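You operate a simulated robot arm through the tools that you are given. There is no shell and no other tool.

Carry out the task below with a simulated robot arm. There is one attempt and no reset: what you move stays moved.

TASK
Blot the wet ink on the bill pad dated 03 DEC and lay it in the letter tray.
Fine: put the blotter back and close the ink pad. Set down upright: rocking blotter. What is to be rubbed or washed off counts as gone when no trace of it is left.
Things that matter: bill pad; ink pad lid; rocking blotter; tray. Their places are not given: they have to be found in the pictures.

Only the result counts: the job must be done as asked and must still hold three seconds after the hand-in. Knocking over, shifting, dropping, spilling or breaking anything else fails it.

THE ROBOT
A 6-joint arm with a four-finger gripper, fixed in place. Base frame: the origin is on the floor under the middle of its stand, x ahead of it, y to its left, z up; the work surface is at about z = 75. Readings come in cm, rad, newtons and seconds.
It reaches about 104.1 cm from its shoulder. Its first joint turns from -2.897 to 2.897 rad. Payload 3.67 kg.
The TCP is the grasp point between the finger pads, 2.8 cm short of the fingertips. In the tool frame z runs along the fingers and y along their closing line. The gripper opens to 11.2 cm; its body begins 7.3 cm behind the TCP.
Orientation is that of the tool frame in the base frame, as a unit quaternion [w, x, y, z]. With the fingers straight down and closing along the base's y, the tool's x points along the base's -x, its y along +y and its z along -z.

THE INTERFACE
- The arm moves only by the tool send_rows. Its argument "increments" is a list of rows, each a list of 7 numbers: the shift along the tool's x, y, z in cm, then the turn, a rotation vector about the tool's x, y, z in rad, then the closure in counts, from 0 (fully open) to 255 (shut). In form: [[dx, dy, dz, ax, ay, az, jaw], ...]. A call has 1 to 20 rows; each row is the pose to reach, as a shift and turn from the pose commanded when the call began, along the tool's axes at that moment. A row lasts 0.2 s, in which the tool goes at most 5 cm and 0.15 rad; a call with a longer step from one row to the next is refused whole, and so is a gripper value outside its range. A pose out of reach is approached as far as the arm can. The call stops where the force on the tool passes 40 N (or 10 N more than at its start, if that is more) or the arm is blocked; 0.2 s more then pass. Each finger travels about 10.25 cm/s and halts on what it meets, pressing with about 38 N; the grip force reading is that of the motor and also rises with nothing between the fingers. The clock runs only during rows and for 0.2 s after the last one: add rows that repeat a pose to give the fingers time. It gives the time, the measured TCP pose, the force on the tool (base axes), the opening and the grip force at its end, in the units of the frame above (readings bear some noise), with the torque about the TCP (base axes, N m) and any sound that the robot's microphone picked up, and new pictures: "views" is both (left out), scene, wrist or none.
- Cameras (640 x 400 px; columns grow to the right, rows downward): "scene" is fixed at [23.01, 50.19, 137.44]; the picture's right is [-0.34, -0.94, 0.00], its down [-0.76, 0.28, -0.59] and it looks along [0.55, -0.20, -0.81] (base axes); focal length 359 px, centre (320, 200). "wrist" rides on the gripper at [6, -1.8, -10.4] in the tool frame; the picture's right is [0.29, 0.96, 0.00], its down [-0.80, 0.24, -0.55] and it looks along [-0.53, 0.16, 0.83] (tool axes); focal length 234 px, centre (320, 200).
- locate(camera, pixels): there is no depth. For up to 12 entries [column, row, z] of the newest picture of that camera ("zoom" is the newest enlarged one), the place [x, y] in the base frame at which the ray of that pixel passes the height z, good to about 0.3 cm, but the place of the scene camera against the robot may be out by one fixed shift of up to 1.2 cm in any direction. The clock stands still meanwhile.
- enlarge(camera, box): a new picture of the part [left, top, right, bottom] of that camera's present view, enlarged. The clock stands still meanwhile.
- finish_job(): hands the job in; it is judged then, once.

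Unless the task says otherwise, let go and move clear before handing in.

The tools are called after ">>>" as a command line: name --pt "numbers of a row" for each row, then --argument value for the rest, lists and objects as JSON in quotes. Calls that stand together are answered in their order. send_rows: Moves the arm, as the interface text tells. Its arguments: {"type":"object","properties":{"increments":{"type":"array","items":{"type":"array","items":{"type":"number"}}},"views":{"type":"string","enum":["both","scene","wrist","none"]}},"required":["increments"]} The other tools are called the same way: locate (camera, pixels) gives the place at which the rays of pixels pass given heights; enlarge (camera, box) takes an enlarged picture of a part of a camera's view; finish_job () hands the job in.

At the start:

```text
time_s: 0.0
ee_pos: [51.74, 25.69, 101.57]
orientation: [0.0, 0.0, 1.0, 0.0]
contact_force: [-1.0, -0.3, -0.3]
moment: [-0.01, -0.01, -0.02]
opening: 11.18
grip_force: 0.1
```

scene: 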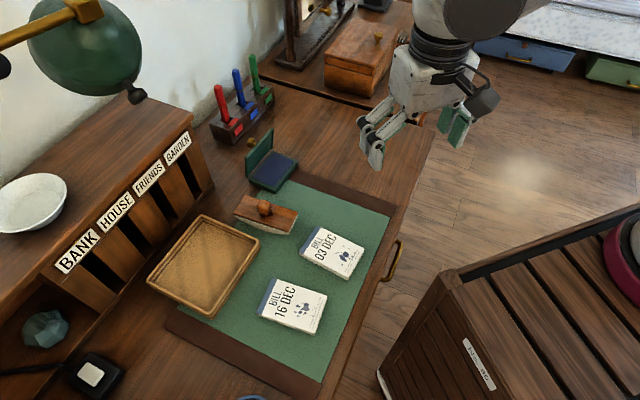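
wrist: 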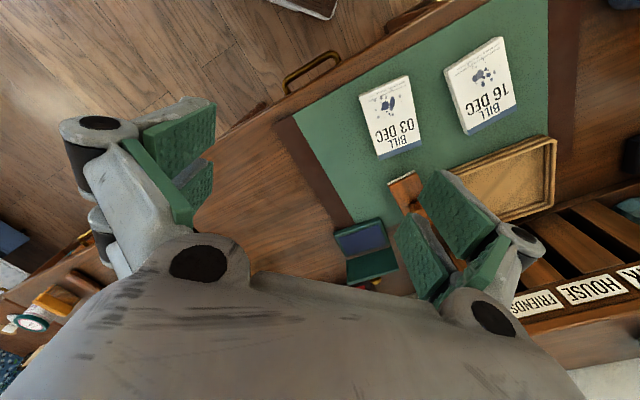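

The scene shows the 03 DEC pad around (332,252), the blotter around (266,213), the open ink pad around (272,163) and the tray around (203,265). I'll enlarge these areas and locate the key points.

>>> enlarge --camera "scene" --box '[200, 100, 400, 225]'

>>> locate --camera "scene" --pixels '[[318, 226, 76.5], [364, 247, 76.5], [348, 278, 76.5], [300, 257, 76.5], [265, 208, 80], [236, 209, 77], [293, 232, 77], [299, 211, 77], [274, 172, 76], [203, 215, 78], [260, 240, 78], [147, 281, 78]]'

```text
3.20 times, centred on (300, 162) of scene
```

zoom: 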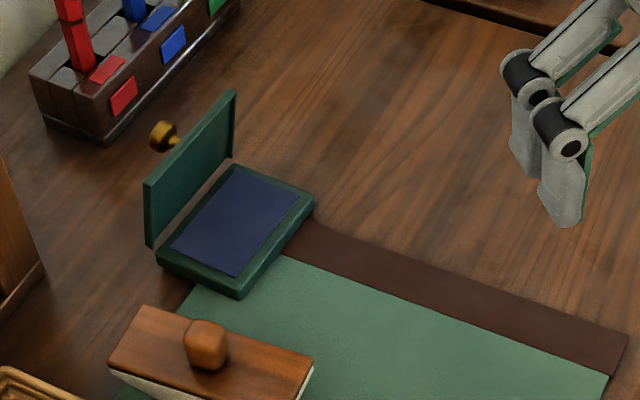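

```text
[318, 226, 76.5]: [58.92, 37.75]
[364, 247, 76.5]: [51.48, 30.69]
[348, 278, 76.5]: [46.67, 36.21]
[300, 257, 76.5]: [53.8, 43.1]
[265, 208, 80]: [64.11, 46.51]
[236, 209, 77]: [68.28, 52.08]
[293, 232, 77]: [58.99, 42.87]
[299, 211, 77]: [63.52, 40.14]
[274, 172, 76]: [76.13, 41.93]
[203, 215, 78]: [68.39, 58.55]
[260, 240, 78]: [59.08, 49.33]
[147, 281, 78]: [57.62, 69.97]
```

>>> enlarge --camera "scene" --box '[220, 170, 380, 270]'

>>> enlarge --camera "scene" --box '[130, 200, 370, 350]'

>>> enlarge --camera "wrist" --box '[300, 20, 620, 220]'

```text
4.00 times, centred on (300, 220) of scene
```

zoom: 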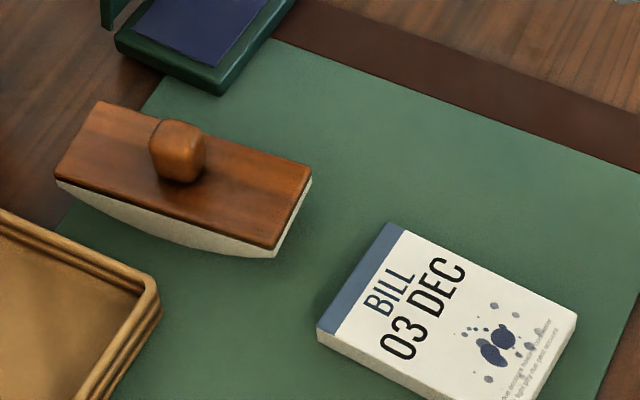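

```text
2.67 times, centred on (250, 275) of scene
```

zoom: 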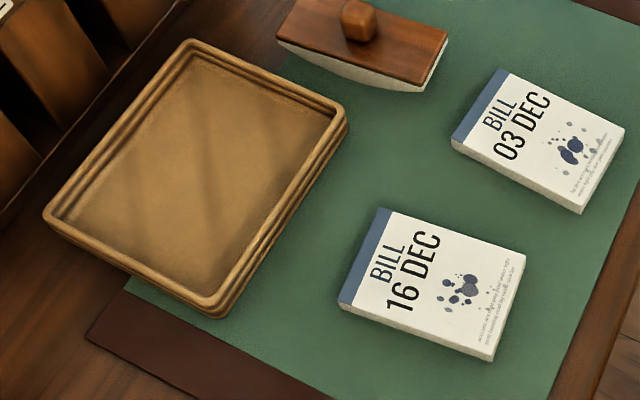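

```text
2.00 times, centred on (460, 120) of wrist
```

zoom: 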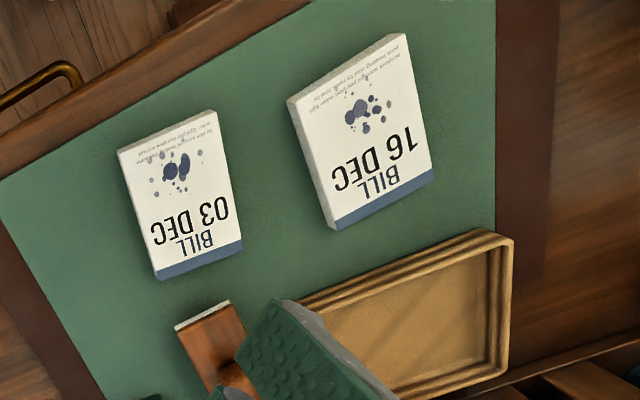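

The wrist view shows the 03 DEC pad's corners at about (358,96), (407,75), (421,140), (378,158). I'll locate these through the wrist camera, which has no fixed shift, and compare them with the scene readings.

>>> locate --camera "wrist" --pixels '[[358.5, 96, 76.5], [407.5, 75, 76.5], [421.5, 140, 76.5], [378.5, 158, 76.5], [386, 105, 76.5], [555, 137, 78], [360, 240, 76.5], [371, 263, 76], [402, 177, 78], [494, 37, 76.5], [517, 105, 76.5], [465, 134, 76.5]]'

>>> locate --camera "scene" --pixels '[[318, 226, 76.5], [364, 248, 76.5], [348, 278, 76.5], [300, 252, 76.5], [344, 255, 76.5], [260, 238, 78], [208, 313, 78], [147, 278, 78], [203, 214, 78]]'

```text
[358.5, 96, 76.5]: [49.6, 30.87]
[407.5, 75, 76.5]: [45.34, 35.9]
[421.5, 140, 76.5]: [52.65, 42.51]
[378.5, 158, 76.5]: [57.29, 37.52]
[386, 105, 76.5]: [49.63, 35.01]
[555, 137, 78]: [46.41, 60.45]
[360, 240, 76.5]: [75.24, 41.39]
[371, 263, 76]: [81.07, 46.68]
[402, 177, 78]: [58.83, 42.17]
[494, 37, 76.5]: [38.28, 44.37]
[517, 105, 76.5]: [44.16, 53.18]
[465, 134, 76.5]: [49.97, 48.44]
```

```text
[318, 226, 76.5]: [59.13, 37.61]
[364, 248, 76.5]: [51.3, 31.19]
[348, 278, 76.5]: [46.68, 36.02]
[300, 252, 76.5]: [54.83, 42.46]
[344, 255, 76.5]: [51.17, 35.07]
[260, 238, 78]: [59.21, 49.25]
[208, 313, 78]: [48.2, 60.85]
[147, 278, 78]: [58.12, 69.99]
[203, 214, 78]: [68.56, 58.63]
```

The wrist and scene readings differ by roughly 1.5 cm in x, so I'll trust the wrist camera. I'll move the hand about 16 cm to the left at this height so that the blotter and ink pad show between the fingers.

>>> send_rows --pt "0 4 0 0 0 0 0" --pt "0 8 0 0 0 0 0" --pt "0 12 0 0 0 0 0" --pt "0 16 0 0 0 0 0" --pt "0 16 0 0 0 0 0" --views "both"

```text
time_s: 1.2
ee_pos: [51.53, 41.72, 101.59]
orientation: [0.0, -0.001, 1.0, 0.001]
contact_force: [-0.6, 0.8, -0.4]
moment: [-0.02, 0.01, 0.0]
opening: 11.18
grip_force: 0.0
```

scene: 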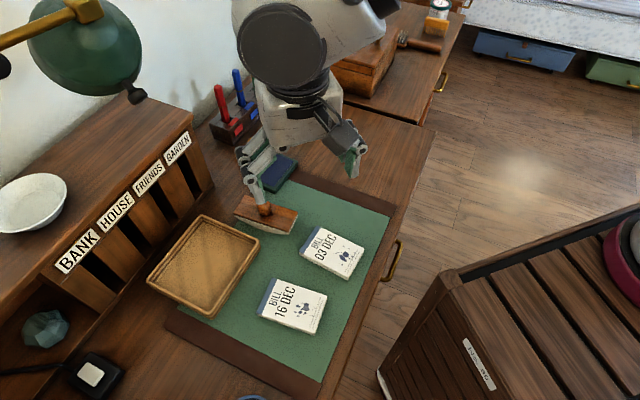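
wrist: 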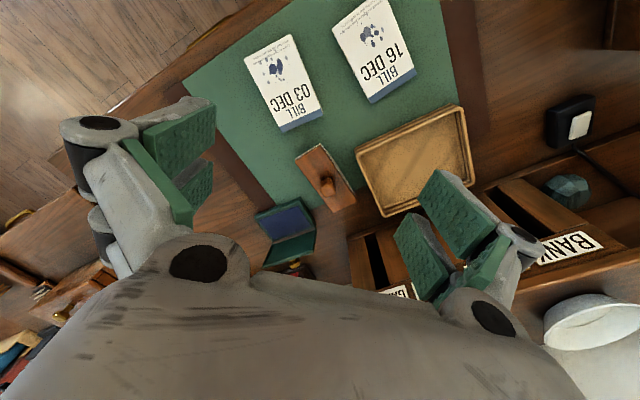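

>>> enlarge --camera "wrist" --box '[230, 120, 390, 220]'

>>> enlarge --camera "wrist" --box '[230, 190, 390, 290]'

>>> enlarge --camera "wrist" --box '[220, 0, 476, 160]'

```text
4.00 times, centred on (310, 170) of wrist
```

zoom: 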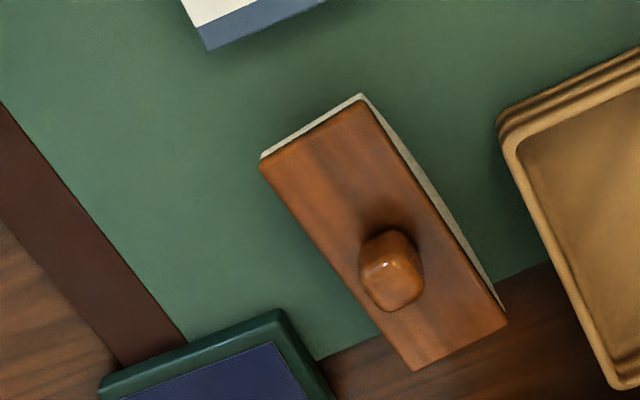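

```text
4.00 times, centred on (310, 240) of wrist
```

zoom: 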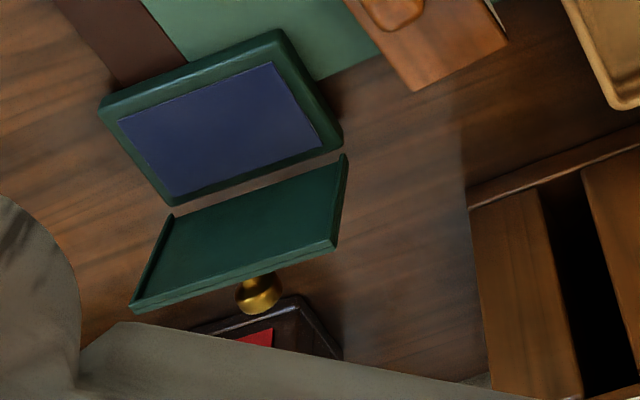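

```text
2.50 times, centred on (348, 80) of wrist
```

zoom: 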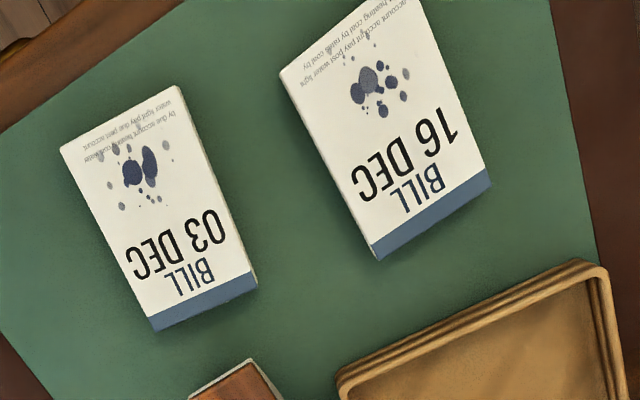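

The blotter now lies between the fingers with its knob at about (329,186), and the open ink pad at (288,222) has its lid standing up with a gold knob behind it at (294,262). I'll locate these features.

>>> locate --camera "wrist" --pixels '[[295.3, 160.8, 78], [320, 144.5, 78], [356.8, 200.5, 78], [333.8, 212.5, 78], [328.8, 186, 78], [328.8, 186, 80], [328.8, 186, 82]]'

>>> locate --camera "wrist" --pixels '[[255, 216, 76.5], [301, 198, 76.5], [315.5, 225, 76.5], [272.5, 241, 76.5], [263, 267, 82], [313.7, 251, 82], [294, 262, 80], [300, 264, 75]]'

>>> locate --camera "wrist" --pixels '[[244.4, 58.8, 76.5], [291.2, 34.4, 76.5], [323, 111, 76.5], [281.6, 131, 76.5], [275, 65, 76.5], [355, 153, 78], [462, 105, 78], [474, 178, 78], [382, 215, 78]]'

```text
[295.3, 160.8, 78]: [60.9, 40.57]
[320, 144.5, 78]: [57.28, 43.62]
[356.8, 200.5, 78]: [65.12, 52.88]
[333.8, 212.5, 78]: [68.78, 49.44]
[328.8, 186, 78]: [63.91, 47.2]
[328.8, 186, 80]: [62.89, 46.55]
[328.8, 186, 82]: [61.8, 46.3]
```

```text
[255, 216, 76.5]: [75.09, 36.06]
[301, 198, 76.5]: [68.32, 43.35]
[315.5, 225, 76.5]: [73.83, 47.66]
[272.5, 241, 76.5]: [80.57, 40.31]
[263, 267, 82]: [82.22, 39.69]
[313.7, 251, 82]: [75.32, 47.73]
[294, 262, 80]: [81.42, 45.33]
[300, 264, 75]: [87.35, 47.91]
```

```text
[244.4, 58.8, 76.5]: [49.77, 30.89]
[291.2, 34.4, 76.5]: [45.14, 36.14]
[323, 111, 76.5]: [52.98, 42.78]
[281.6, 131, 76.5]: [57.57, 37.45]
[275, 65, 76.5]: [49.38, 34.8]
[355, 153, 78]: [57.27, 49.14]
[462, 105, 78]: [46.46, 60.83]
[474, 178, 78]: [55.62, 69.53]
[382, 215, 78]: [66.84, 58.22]
```

The blotter's knob is centred near (62.9,46.5), with the long axis at about 48° in base x–y. I'll look at the fingers before planning the grip.

>>> enlarge --camera "wrist" --box '[380, 150, 560, 320]'

>>> enlarge --camera "wrist" --box '[40, 80, 240, 290]'

>>> enlarge --camera "scene" --box '[210, 80, 390, 220]'

```text
2.35 times, centred on (470, 235) of wrist
```

zoom: 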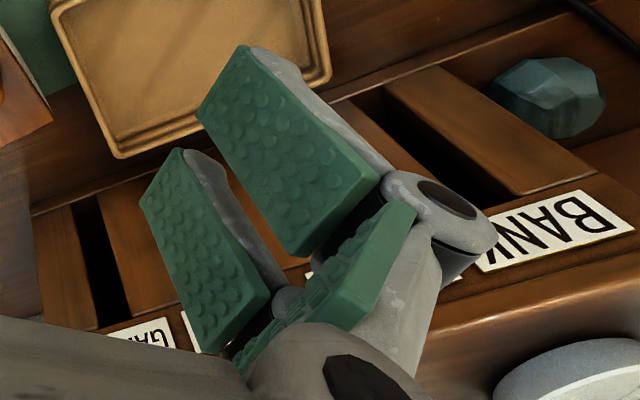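

```text
1.90 times, centred on (140, 185) of wrist
```

zoom: 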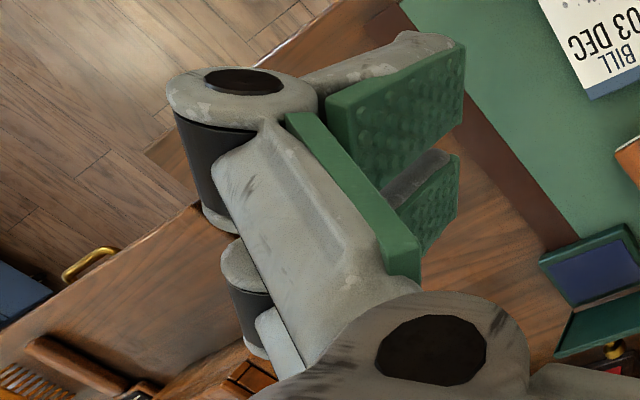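

```text
2.86 times, centred on (300, 150) of scene
```

zoom: 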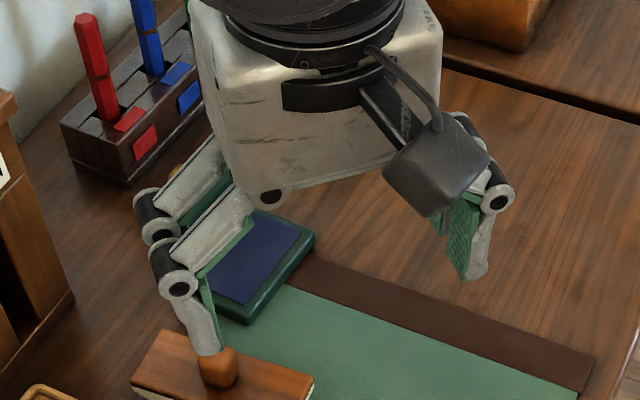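

I'll measure the pad widths and the gap between paired fingers by locating the fingertips' edges at z = 98.8.

>>> locate --camera "wrist" --pixels '[[437.4, 169.1, 98.8], [417.8, 197.7, 98.8], [411.9, 213, 98.8], [393.6, 233.8, 98.8]]'

```text
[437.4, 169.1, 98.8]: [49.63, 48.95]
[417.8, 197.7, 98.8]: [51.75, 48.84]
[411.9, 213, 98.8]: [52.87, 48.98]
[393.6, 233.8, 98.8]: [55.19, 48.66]
```

The paired pads are each about 1.8 cm wide with roughly a 1 cm gap, so they can straddle the knob. I'll move above the knob at about (62.9,46.5), z≈95, and turn the hand by +0.726 rad so the fingers close along the blotter's long axis.

>>> send_rows --pt "-2.2 0.9 1.2 0 0 0.145 0" --pt "-4.4 1.8 2.4 0 0 0.29 0" --pt "-6.6 2.7 3.6 0 0 0.435 0" --pt "-8.8 3.6 4.8 0 0 0.58 0" --pt "-11.2 4.8 6.6 0 0 0.726 0" --pt "-11.2 4.8 6.6 0 0 0.726 0" --views "both"

```text
time_s: 2.6
ee_pos: [62.61, 46.42, 95.33]
orientation: [-0.001, 0.355, 0.935, 0.0]
contact_force: [1.2, -0.2, -0.3]
moment: [-0.02, 0.0, -0.01]
opening: 11.18
grip_force: 0.1
```

scene: 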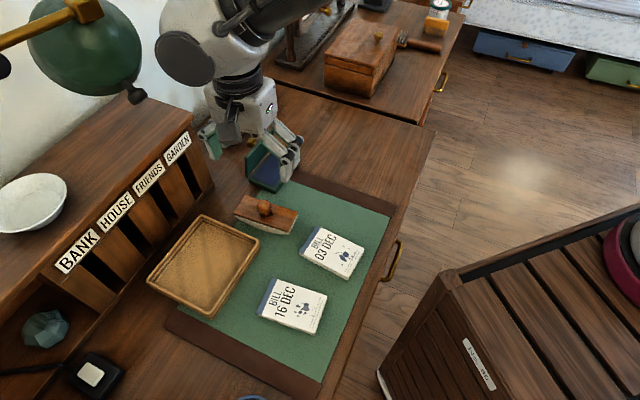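
wrist: 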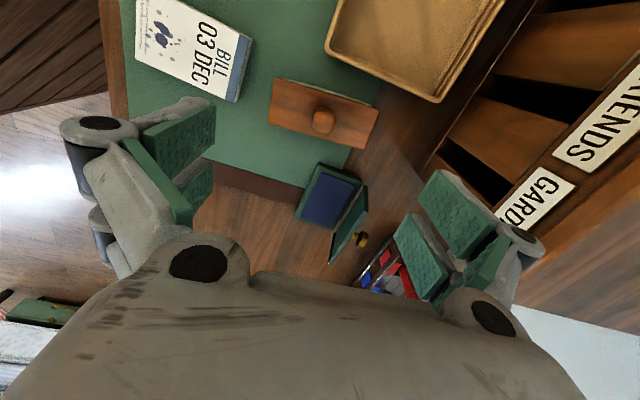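

The blotter is now straight between the fingers with its knob at (323,122). I'll enlarge it and locate it again for knob height by parallax.

>>> enlarge --camera "wrist" --box '[250, 60, 410, 160]'

>>> locate --camera "wrist" --pixels '[[323, 122, 78], [323, 122, 80], [323, 122, 82]]'

```text
4.00 times, centred on (330, 110) of wrist
```

zoom: 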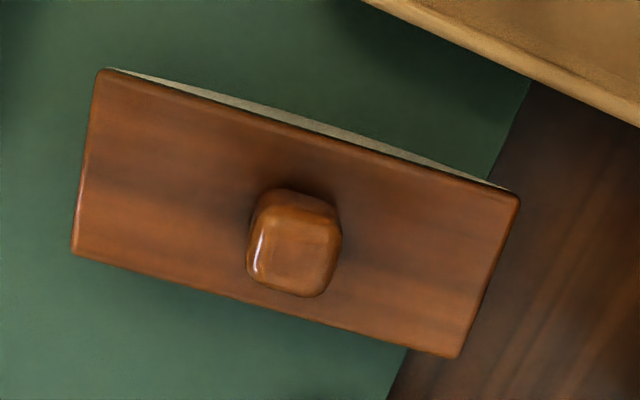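

```text
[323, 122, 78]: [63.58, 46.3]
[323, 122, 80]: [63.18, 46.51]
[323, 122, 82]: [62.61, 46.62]
```

>>> locate --camera "wrist" --pixels '[[275.75, 77.5, 78], [379.5, 108.75, 78], [363.75, 149.25, 78], [268, 123, 78], [275.75, 77.5, 79.5], [379.5, 108.75, 79.5], [363.75, 149.25, 79.5], [268, 123, 79.5], [324.25, 123.25, 80], [324.25, 123.25, 81], [324.25, 123.25, 82]]'

```text
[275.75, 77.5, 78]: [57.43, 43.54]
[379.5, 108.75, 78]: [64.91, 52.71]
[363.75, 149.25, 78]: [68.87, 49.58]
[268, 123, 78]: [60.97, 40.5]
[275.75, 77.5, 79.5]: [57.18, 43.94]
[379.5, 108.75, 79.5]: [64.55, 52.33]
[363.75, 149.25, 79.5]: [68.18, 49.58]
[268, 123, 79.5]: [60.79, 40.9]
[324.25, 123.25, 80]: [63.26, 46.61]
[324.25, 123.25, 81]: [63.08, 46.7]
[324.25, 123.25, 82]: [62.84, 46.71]
```

The plate top agrees between both views at z ≈ 78, its centre is (63.05,46.58) and the knob top is about z = 80.4. Before descending I'll check the clearance to the pigeonhole unit whose front shows at (425,170) and (535,190).

>>> locate --camera "wrist" --pixels '[[420, 172, 75], [440, 140, 75], [500, 210, 85], [500, 210, 90], [553, 155, 85], [553, 155, 90]]'

>>> enlarge --camera "wrist" --box '[340, 60, 640, 260]'

```text
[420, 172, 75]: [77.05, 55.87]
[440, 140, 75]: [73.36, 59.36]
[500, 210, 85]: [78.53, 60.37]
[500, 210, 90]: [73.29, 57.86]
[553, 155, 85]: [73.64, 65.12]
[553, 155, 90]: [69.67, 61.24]
```

```text
2.00 times, centred on (490, 160) of wrist
```

zoom: 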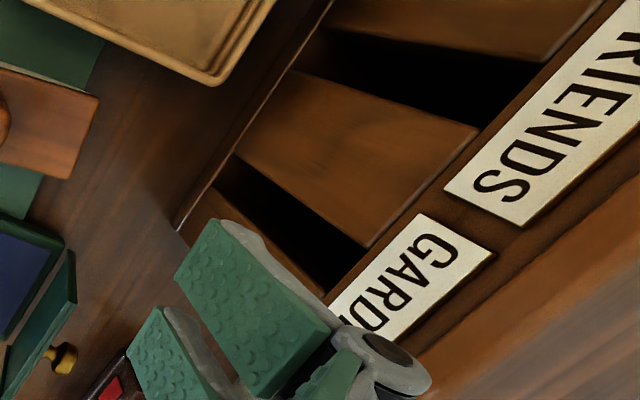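

The unit's front is about 16 cm away from the knob, so it's clear. I'll go down over the knob to TCP z≈85 with the jaw pre-closed to about 6 cm and check.

>>> send_rows --pt "-0.22 0.41 2.5 0 0 -0.017 60" --pt "-0.22 0.41 5.0 0 0 -0.017 110" --pt "-0.22 0.41 7.5 0 0 -0.017 120" --pt "-0.22 0.41 10.3 0 0 -0.017 120" --pt "-0.22 0.41 10.3 0 0 -0.017 120" --views "both"

```text
time_s: 3.8
ee_pos: [62.99, 46.69, 84.6]
orientation: [0.0, 0.347, 0.938, 0.0]
contact_force: [1.2, -0.1, 0.2]
moment: [-0.01, 0.04, 0.0]
opening: 5.92
grip_force: 0.0
```

scene: 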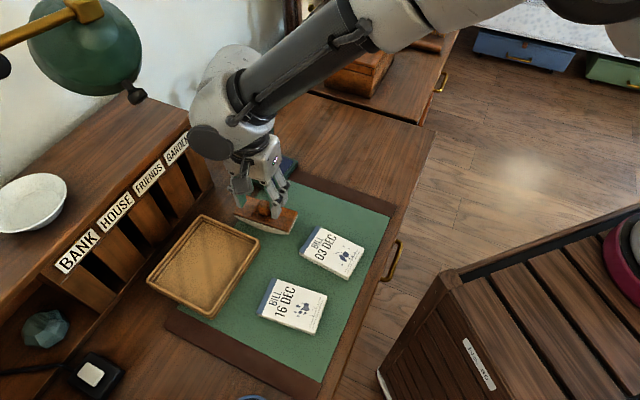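
wrist: 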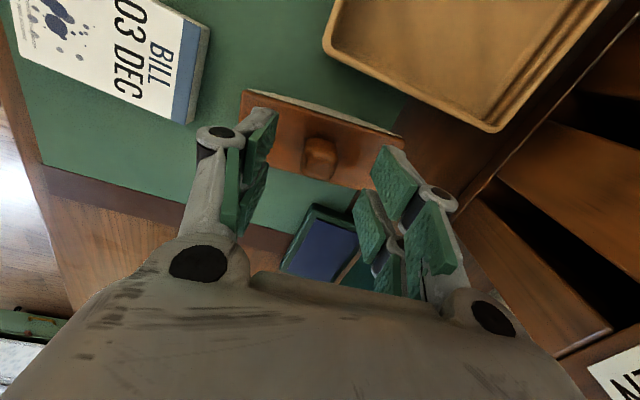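

The knob at (320,157) is centred between the finger pairs, matching the TCP axis. I'll lower 3.2 cm to z≈81.4.

>>> send_rows --pt "0 0 1.2 0 0 0 120" --pt "0 0 2.4 0 0 0 120" --pt "0 0 3.2 0 0 0 120" --pt "0 0 3.2 0 0 0 120" --views "wrist"

```text
time_s: 4.8
ee_pos: [62.93, 46.67, 81.46]
orientation: [0.001, 0.347, 0.938, 0.0]
contact_force: [0.3, -0.1, 0.2]
moment: [0.01, -0.02, 0.01]
opening: 5.91
grip_force: 0.1
```

wrist: 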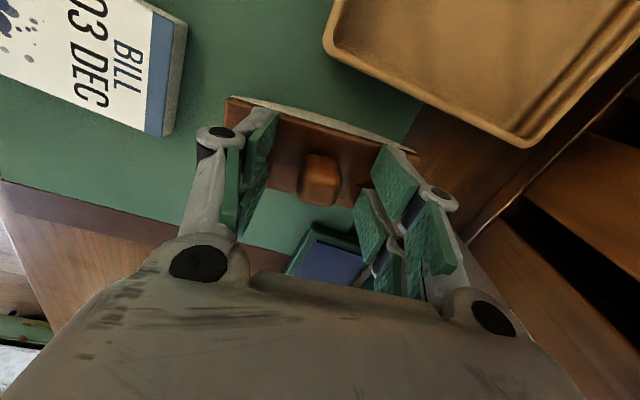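

The knob now sits at (320,178), close to the grasp point. I'll close the jaw onto it and let it settle.

>>> send_rows --pt "0 0 0 0 0 0 150" --pt "0 0 0 0 0 0 180" --pt "0 0 0 0 0 0 210" --pt "0 0 0 0 0 0 240" --pt "0 0 0 0 0 0 240" --views "wrist"

```text
time_s: 6.0
ee_pos: [63.04, 46.58, 81.39]
orientation: [0.0, 0.347, 0.938, 0.0]
contact_force: [0.6, 0.2, -0.8]
moment: [0.01, 0.01, 0.0]
opening: 2.37
grip_force: 37.8
```

wrist: 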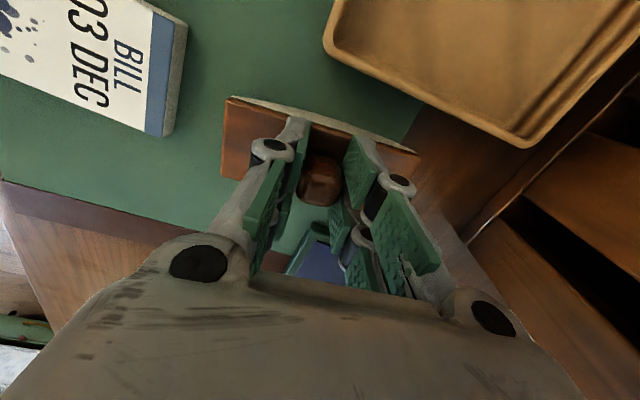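

The jaw holds the knob (opening 2.37, grip 37.8 N) with the TCP at (63.04,46.58,81.39), which is the pose to return to later. I'll lift it straight up about 6 cm.

>>> send_rows --pt "0 0 -1 0 0 0 240" --pt "0 0 -2.5 0 0 0 240" --pt "0 0 -4.5 0 0 0 240" --pt "0 0 -6 0 0 0 240" --pt "0 0 -6 0 0 0 240" --views "both"

```text
time_s: 7.2
ee_pos: [63.23, 46.68, 87.62]
orientation: [0.001, 0.347, 0.938, 0.0]
contact_force: [0.2, 0.1, -0.6]
moment: [0.02, 0.0, -0.04]
opening: 2.36
grip_force: 38.3
```

scene: 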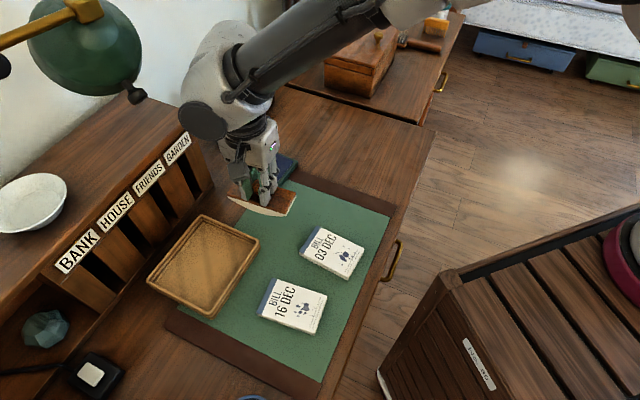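
wrist: 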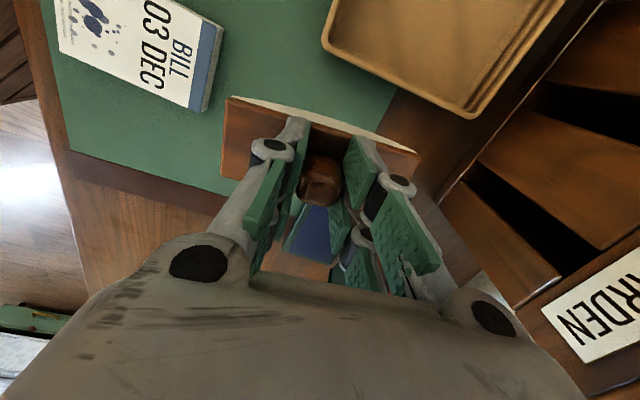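

The blotter hangs level in the grip. The ink covers roughly a 4×4 cm area centred near (49.9,35.2), so I'll carry the blotter there in the air, turning it 0.16 rad to line up with the pad's long side.

>>> send_rows --pt "0.4 -2.6 -0.5 0 0 0.04 240" --pt "1.0 -6.5 -1 0 0 0.08 240" --pt "1.6 -10.4 -1 0 0 0.12 240" --pt "2.2 -14.3 -1 0 0 0.16 240" --pt "2.68 -17.45 -1 0 0 0.16 240" --pt "2.68 -17.45 -1 0 0 0.16 240" --views "both"

```text
time_s: 8.6
ee_pos: [49.72, 35.15, 88.42]
orientation: [0.0, 0.421, 0.907, 0.0]
contact_force: [0.1, -0.6, -1.4]
moment: [-0.02, 0.02, -0.01]
opening: 2.35
grip_force: 38.0
```

scene: 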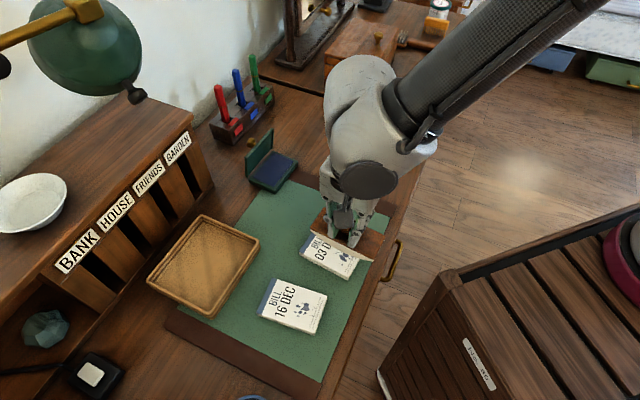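
wrist: 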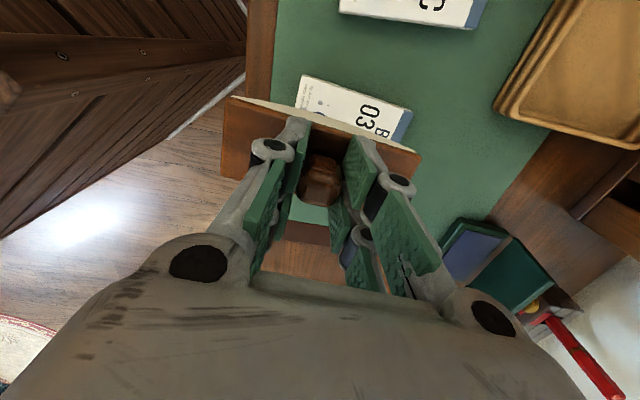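

I'll check the pad's visible corners here, (301,75) and (412,109), against the blotter's position.

>>> enlarge --camera "wrist" --box '[210, 50, 450, 200]'

>>> enlarge --camera "scene" --box '[270, 190, 430, 290]'

>>> locate --camera "wrist" --pixels '[[301, 75, 76.5], [412, 109, 76.5], [301, 75, 77], [412, 109, 77]]'

```text
2.67 times, centred on (330, 125) of wrist
```

zoom: 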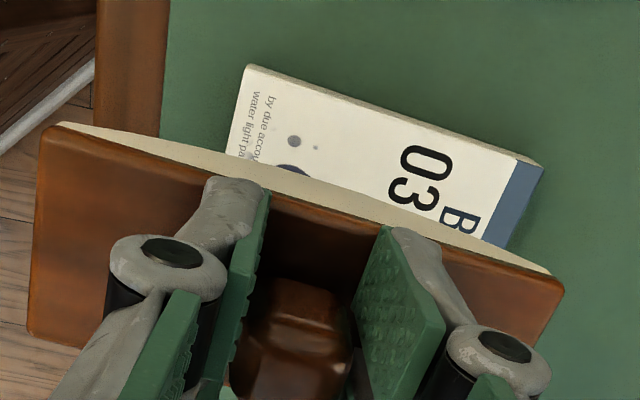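

```text
4.00 times, centred on (350, 240) of scene
```

zoom: 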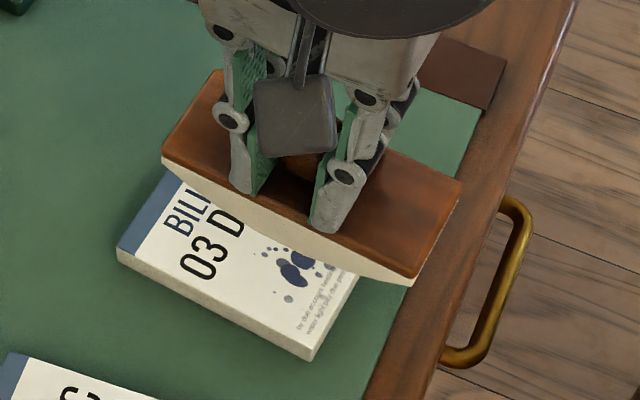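

```text
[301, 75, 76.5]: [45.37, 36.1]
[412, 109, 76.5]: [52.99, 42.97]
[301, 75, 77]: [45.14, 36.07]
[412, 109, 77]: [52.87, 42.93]
```

The blotter is aligned with the pad, and the ink lies under its middle. I'll lower it to just above the pad first.

>>> send_rows --pt "0 0 2 0 0 0 240" --pt "0 0 4 0 0 0 240" --pt "0 0 5 0 0 0 240" --pt "0 0 5 0 0 0 240" --views "both"

```text
time_s: 9.6
ee_pos: [49.76, 35.18, 83.47]
orientation: [0.0, 0.421, 0.907, 0.0]
contact_force: [-0.1, -0.2, -1.5]
moment: [0.0, 0.0, 0.0]
opening: 2.37
grip_force: 38.5
```

scene: 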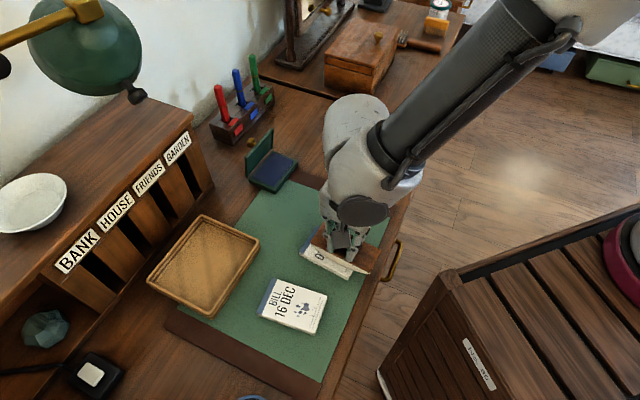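
wrist: 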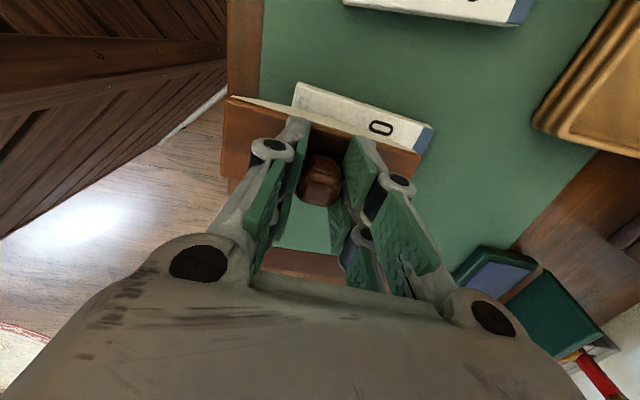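

It's just above the pad, with no contact yet. I'll lower in 0.2 cm steps and watch the force.

>>> send_rows --pt "0 0 0.2 0 0 0 240" --pt "0 0 0.4 0 0 0 240" --pt "0 0 0.6 0 0 0 240" --pt "0 0 0.6 0 0 0 240" --views "scene"

```text
time_s: 10.6
ee_pos: [49.75, 35.13, 83.01]
orientation: [-0.001, 0.422, 0.907, 0.001]
contact_force: [1.1, -4.4, 21.6]
moment: [-0.28, -0.14, 0.0]
opening: 2.37
grip_force: 38.0
```

scene: 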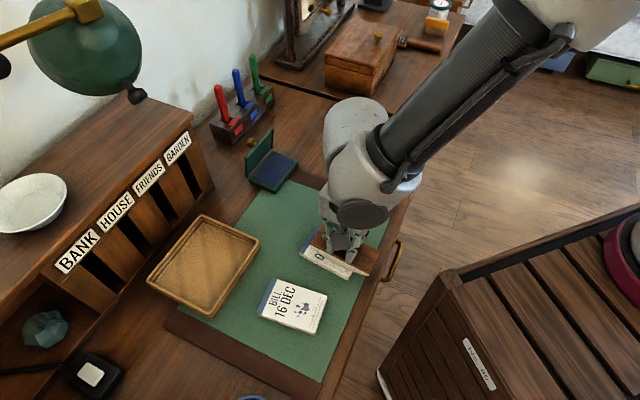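

Contact gives 21.6 N, close to centred. I'll now rock the blotter along its long axis with a rolling motion (tilt about tool x with a matching shift along tool y).

>>> send_rows --pt "0 0 -0.05 0 0 0 240" --pt "0 0.31 -0.06 0.05 0 0 240" --pt "0 0.62 -0.08 0.1 0 0 240" --pt "0 0.93 -0.11 0.15 0 0 240" --pt "0 1.24 -0.16 0.2 0 0 240" --pt "0 1.24 -0.16 0.2 0 0 240" --views "both"

```text
time_s: 11.6
ee_pos: [50.47, 35.72, 83.11]
orientation: [-0.028, 0.42, 0.905, -0.058]
contact_force: [-5.1, -2.4, 16.5]
moment: [-0.13, 0.14, -0.02]
opening: 2.36
grip_force: 38.3
stopped in row 4: the force on the tool passed its limit at 43 N (the readings are from after the stop); the commanded pose is now the measured one
```

scene: 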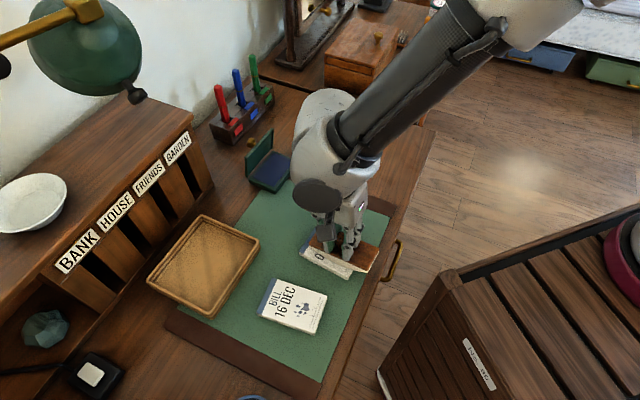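
wrist: 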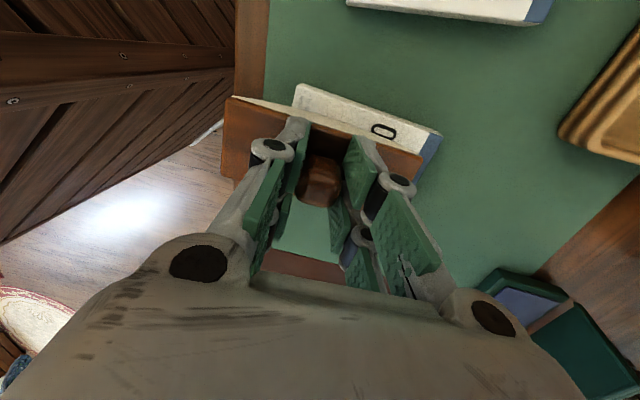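

The rocking got to about 0.13 rad before the force peaked at 43 N, so my rolling height was slightly low. I'll lift, level the blotter and shift it aside to see what ink is left.

>>> send_rows --pt "0 0 -1 0 0 0 240" --pt "0 0 -3 -0.06 0 0 240" --pt "-2 0 -5 -0.129 0 0 240" --pt "-6 0 -6 -0.129 0 0 240" --pt "-7 0 -6 -0.129 0 0 240" --views "both"

```text
time_s: 12.8
ee_pos: [55.51, 30.73, 89.05]
orientation: [-0.001, 0.419, 0.908, -0.001]
contact_force: [-0.5, -0.3, -0.6]
moment: [-0.01, -0.04, -0.04]
opening: 2.37
grip_force: 38.1
```

scene: 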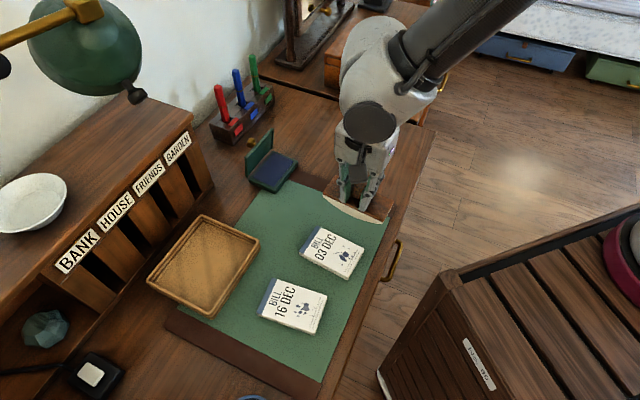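
wrist: 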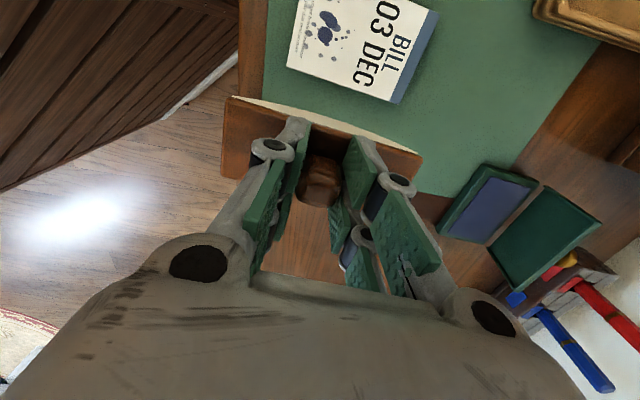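

>>> enlarge --camera "wrist" --box '[270, 0, 450, 112]'

>>> enlarge --camera "scene" --box '[280, 170, 400, 290]'

```text
3.56 times, centred on (360, 56) of wrist
```

zoom: 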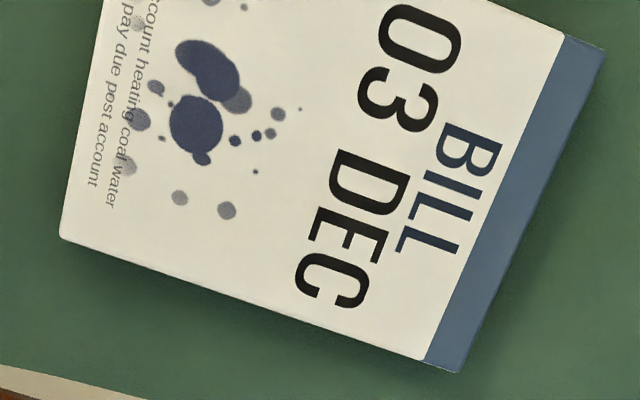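

```text
3.33 times, centred on (340, 230) of scene
```

zoom: 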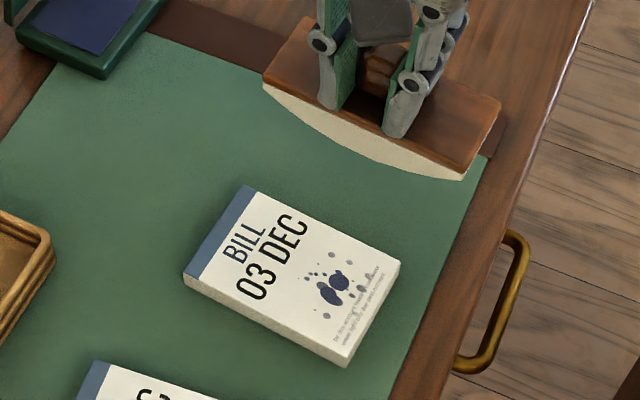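

The ink spots still look dark, so one press wasn't enough and it probably needs proper rocking over the spots. I'll go back above the ink centre at (49.86,35.17) and descend to just above contact.

>>> send_rows --pt "3.5 -0.7 0 0 0 0 240" --pt "7.05 -1.42 1 0 0 0 240" --pt "7.05 -1.42 3.5 0 0 0 240" --pt "7.05 -1.42 5.3 0 0 0 240" --pt "7.05 -1.42 5.7 0 0 0 240" --pt "7.05 -1.42 5.9 0 0 0 240" --pt "7.05 -1.42 6.0 0 0 0 240" --pt "7.05 -1.42 6.0 0 0 0 240" --views "wrist"

```text
time_s: 14.6
ee_pos: [49.75, 35.24, 82.92]
orientation: [-0.001, 0.42, 0.908, -0.001]
contact_force: [-3.0, -0.4, 16.6]
moment: [-0.22, 0.23, -0.01]
opening: 2.35
grip_force: 38.4
```

wrist: 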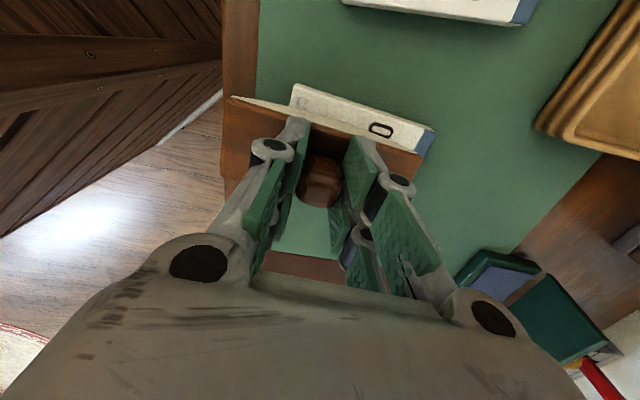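

Contact is 16.6 N. I'll rock more gently in 0.05 rad steps both ways, easing the height a little as it tilts.

>>> send_rows --pt "0 -0.31 -0.04 -0.05 0 0 240" --pt "0 -0.62 -0.06 -0.1 0 0 240" --pt "0 -0.93 -0.1 -0.15 0 0 240" --pt "0 -1.24 -0.16 -0.2 0 0 240" --pt "0 -0.93 -0.1 -0.15 0 0 240" --pt "0 -0.62 -0.06 -0.1 0 0 240" --pt "0 -0.31 -0.04 -0.05 0 0 240" --pt "0 0 -0.03 0 0 0 240" --pt "0 0.31 -0.04 0.05 0 0 240" --pt "0 0.62 -0.06 0.1 0 0 240" --pt "0 0.93 -0.1 0.15 0 0 240" --pt "0 1.24 -0.16 0.2 0 0 240" --pt "0 0.93 -0.1 0.15 0 0 240" --pt "0 0.62 -0.06 0.1 0 0 240" --pt "0 0.31 -0.04 0.05 0 0 240" --pt "0 0 -0.03 0 0 0 240" --views "both"

```text
time_s: 18.0
ee_pos: [49.91, 35.44, 82.87]
orientation: [0.0, 0.42, 0.907, 0.001]
contact_force: [7.9, -3.0, 29.5]
moment: [-0.18, -0.38, 0.02]
opening: 2.37
grip_force: 38.1
```

scene: 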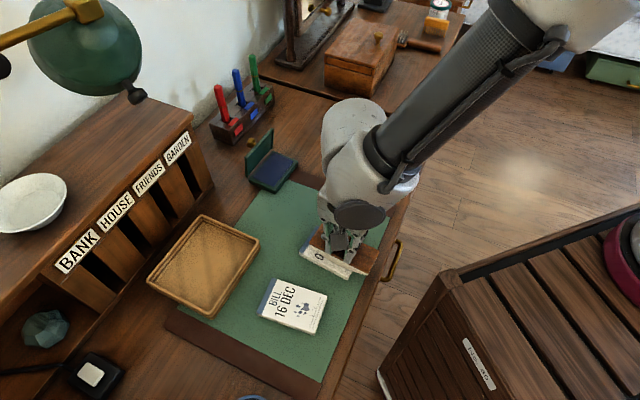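
wrist: 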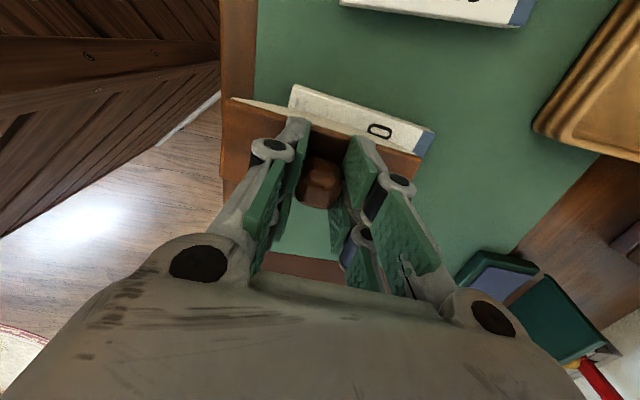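

The full rock went through. I'll lift and move the blotter aside to check the ink.

>>> send_rows --pt "0 0 -1 0 0 0 240" --pt "0 0 -3.5 0 0 0 240" --pt "-2 0.5 -6 0 0 0 240" --pt "-6 1 -6 0 0 0 240" --pt "-7.05 1.42 -6 0 0 0 240" --pt "-7.05 1.42 -6 0 0 0 240" --views "both"

>>> enlarge --camera "wrist" --box '[270, 0, 450, 112]'

>>> enlarge --camera "scene" --box '[290, 210, 380, 290]'

```text
time_s: 19.4
ee_pos: [55.37, 30.72, 88.95]
orientation: [0.0, 0.42, 0.907, -0.001]
contact_force: [0.0, 0.6, -1.6]
moment: [0.01, 0.05, 0.0]
opening: 2.36
grip_force: 37.8
```

scene: 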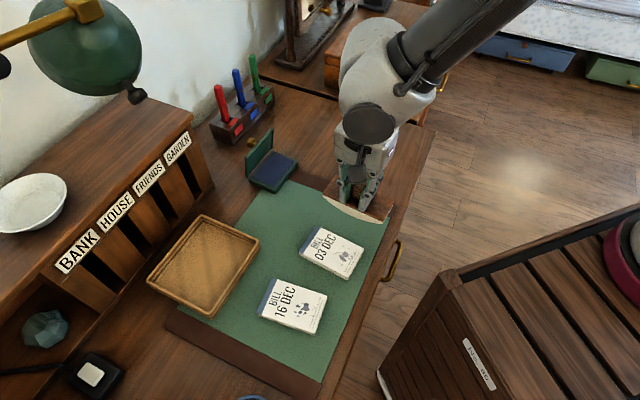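
wrist: 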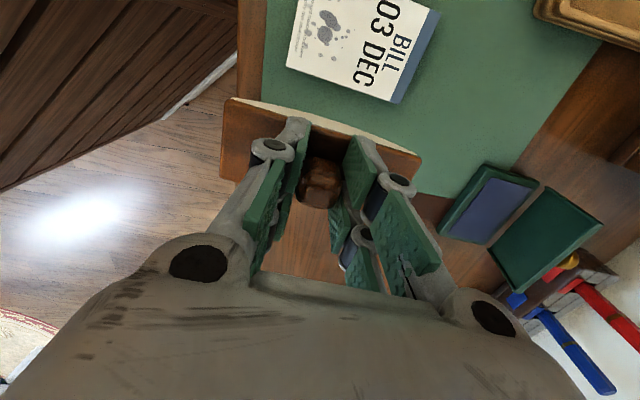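

```text
3.56 times, centred on (360, 56) of wrist
```

zoom: 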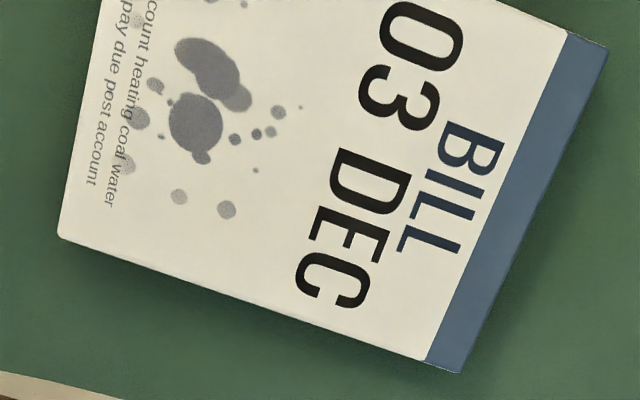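

```text
5.00 times, centred on (335, 250) of scene
```

zoom: 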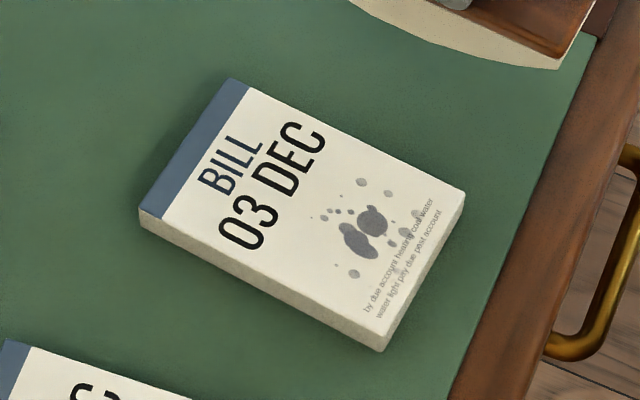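

The ink has faded from blue-black to grey, so rocking works and needs repeating. I'll go back over the spots and rock again.

>>> send_rows --pt "3.5 -0.7 0 0 0 0 240" --pt "7.05 -1.42 1 0 0 0 240" --pt "7.05 -1.42 3.5 0 0 0 240" --pt "7.05 -1.42 5.3 0 0 0 240" --pt "7.05 -1.42 5.7 0 0 0 240" --pt "7.05 -1.42 5.95 0 0 0 240" --pt "7.05 -1.42 5.95 0 0 0 240" --views "none"

```text
time_s: 21.0
ee_pos: [49.95, 35.25, 82.95]
orientation: [0.0, 0.42, 0.907, -0.001]
contact_force: [0.5, -0.5, -0.8]
moment: [0.03, 0.0, 0.01]
opening: 2.38
grip_force: 37.8
```

No contact yet at this height. I'll press 0.1 cm lower and rock back and forth.

>>> send_rows --pt "0 0 0.1 0 0 0 240" --pt "0 -0.31 0.1 -0.05 0 0 240" --pt "0 -0.62 0.08 -0.1 0 0 240" --pt "0 -0.93 0.04 -0.15 0 0 240" --pt "0 -1.24 -0.01 -0.2 0 0 240" --pt "0 -1.4 -0.03 -0.225 0 0 240" --pt "0 -0.93 0.04 -0.15 0 0 240" --pt "0 -0.62 0.08 -0.1 0 0 240" --pt "0 -0.31 0.1 -0.05 0 0 240" --pt "0 0 0.11 0 0 0 240" --pt "0 0.31 0.1 0.05 0 0 240" --pt "0 0.62 0.08 0.1 0 0 240" --pt "0 0.93 0.04 0.15 0 0 240" --pt "0 1.24 -0.01 0.2 0 0 240" --pt "0 0.93 0.04 0.15 0 0 240" --pt "0 0.62 0.08 0.1 0 0 240" --pt "0 0.31 0.1 0.05 0 0 240" --pt "0 0 0.1 0 0 0 240" --views "none"

```text
time_s: 24.0
ee_pos: [50.78, 36.17, 83.0]
orientation: [-0.04, 0.419, 0.903, -0.089]
contact_force: [-2.4, -2.5, 13.2]
moment: [-0.07, 0.27, 0.0]
opening: 2.36
grip_force: 38.2
stopped in row 15: the force on the tool passed its limit at 43 N (the readings are from after the stop); the commanded pose is now the measured one
```

It stopped at the end of the +tilt with a force peak. I'll level the blotter again just above the pad.

>>> send_rows --pt "0 -0.1 -0.4 0 0 0 240" --pt "0 -0.65 -0.25 -0.1 0 0 240" --pt "0 -1.27 -0.05 -0.195 0 0 240" --pt "0 -1.27 -0.05 -0.195 0 0 240" --views "none"

```text
time_s: 25.0
ee_pos: [49.96, 35.35, 83.18]
orientation: [0.0, 0.42, 0.907, -0.001]
contact_force: [0.6, -1.2, -1.2]
moment: [0.03, 0.01, 0.0]
opening: 2.34
grip_force: 37.6
```

>>> send_rows --pt "0 0 0.28 0 0 0 240" --pt "0 -0.31 0.28 -0.05 0 0 240" --pt "0 -0.62 0.26 -0.1 0 0 240" --pt "0 -0.93 0.22 -0.15 0 0 240" --pt "0 -1.24 0.17 -0.2 0 0 240" --pt "0 -1.4 0.14 -0.225 0 0 240" --pt "0 -0.93 0.22 -0.15 0 0 240" --pt "0 -0.62 0.26 -0.1 0 0 240" --pt "0 -0.31 0.28 -0.05 0 0 240" --pt "0 0 0.28 0 0 0 240" --pt "0 0.31 0.26 0.05 0 0 240" --pt "0 0.62 0.23 0.1 0 0 240" --pt "0 0.93 0.18 0.15 0 0 240" --pt "0 1.1 0.15 0.18 0 0 240" --pt "0 0.93 0.16 0.15 0 0 240" --pt "0 0.62 0.21 0.1 0 0 240" --pt "0 0.31 0.24 0.05 0 0 240" --pt "0 0 0.25 0 0 0 240" --views "none"

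```text
time_s: 28.8
ee_pos: [49.86, 35.39, 82.98]
orientation: [0.0, 0.42, 0.907, 0.001]
contact_force: [-1.3, 0.0, -1.5]
moment: [0.02, 0.0, 0.03]
opening: 2.35
grip_force: 37.9
```

I'll lift and move aside again to see the result.

>>> send_rows --pt "0 0 -1 0 0 0 240" --pt "0 0 -3.5 0 0 0 240" --pt "-2 0.5 -6 0 0 0 240" --pt "-6 1 -6 0 0 0 240" --pt "-7.05 1.42 -6 0 0 0 240" --pt "-7.05 1.42 -6 0 0 0 240" --views "both"

>>> enlarge --camera "wrist" --box '[270, 0, 450, 112]'

>>> enlarge --camera "scene" --box '[290, 210, 380, 290]'

```text
time_s: 30.2
ee_pos: [55.67, 30.71, 88.84]
orientation: [-0.001, 0.42, 0.908, -0.001]
contact_force: [0.4, 0.0, -1.5]
moment: [0.0, -0.01, -0.01]
opening: 2.38
grip_force: 37.6
```

scene: 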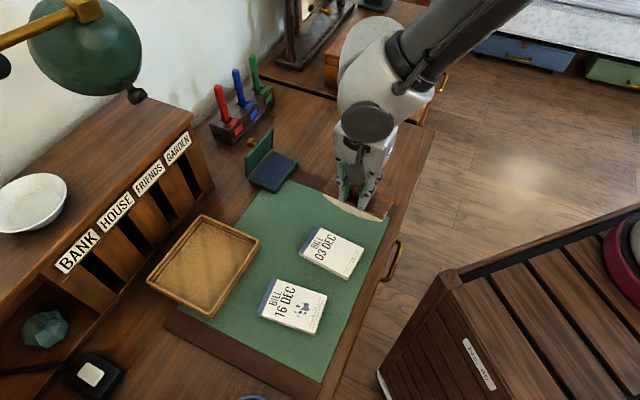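
wrist: 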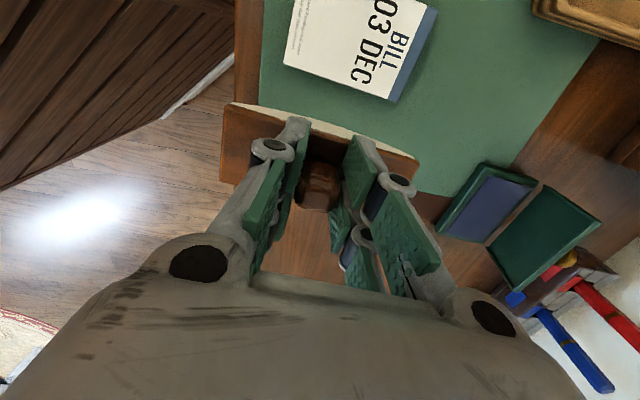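

```text
3.56 times, centred on (360, 56) of wrist
```

zoom: 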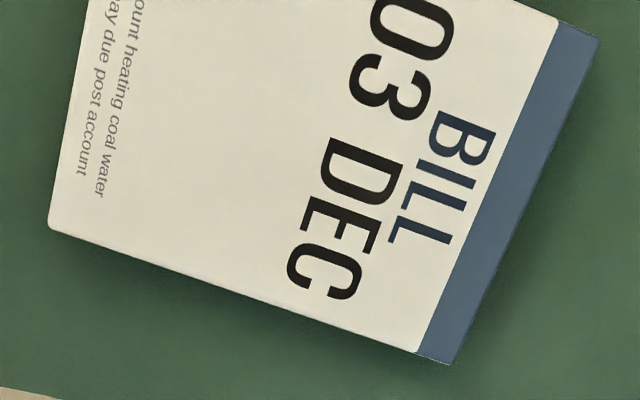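

```text
5.00 times, centred on (335, 250) of scene
```

zoom: 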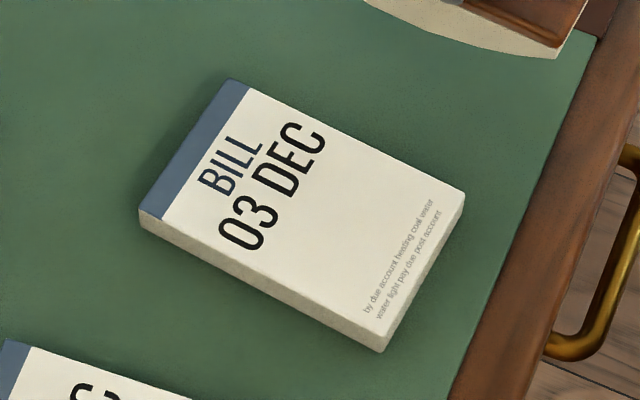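

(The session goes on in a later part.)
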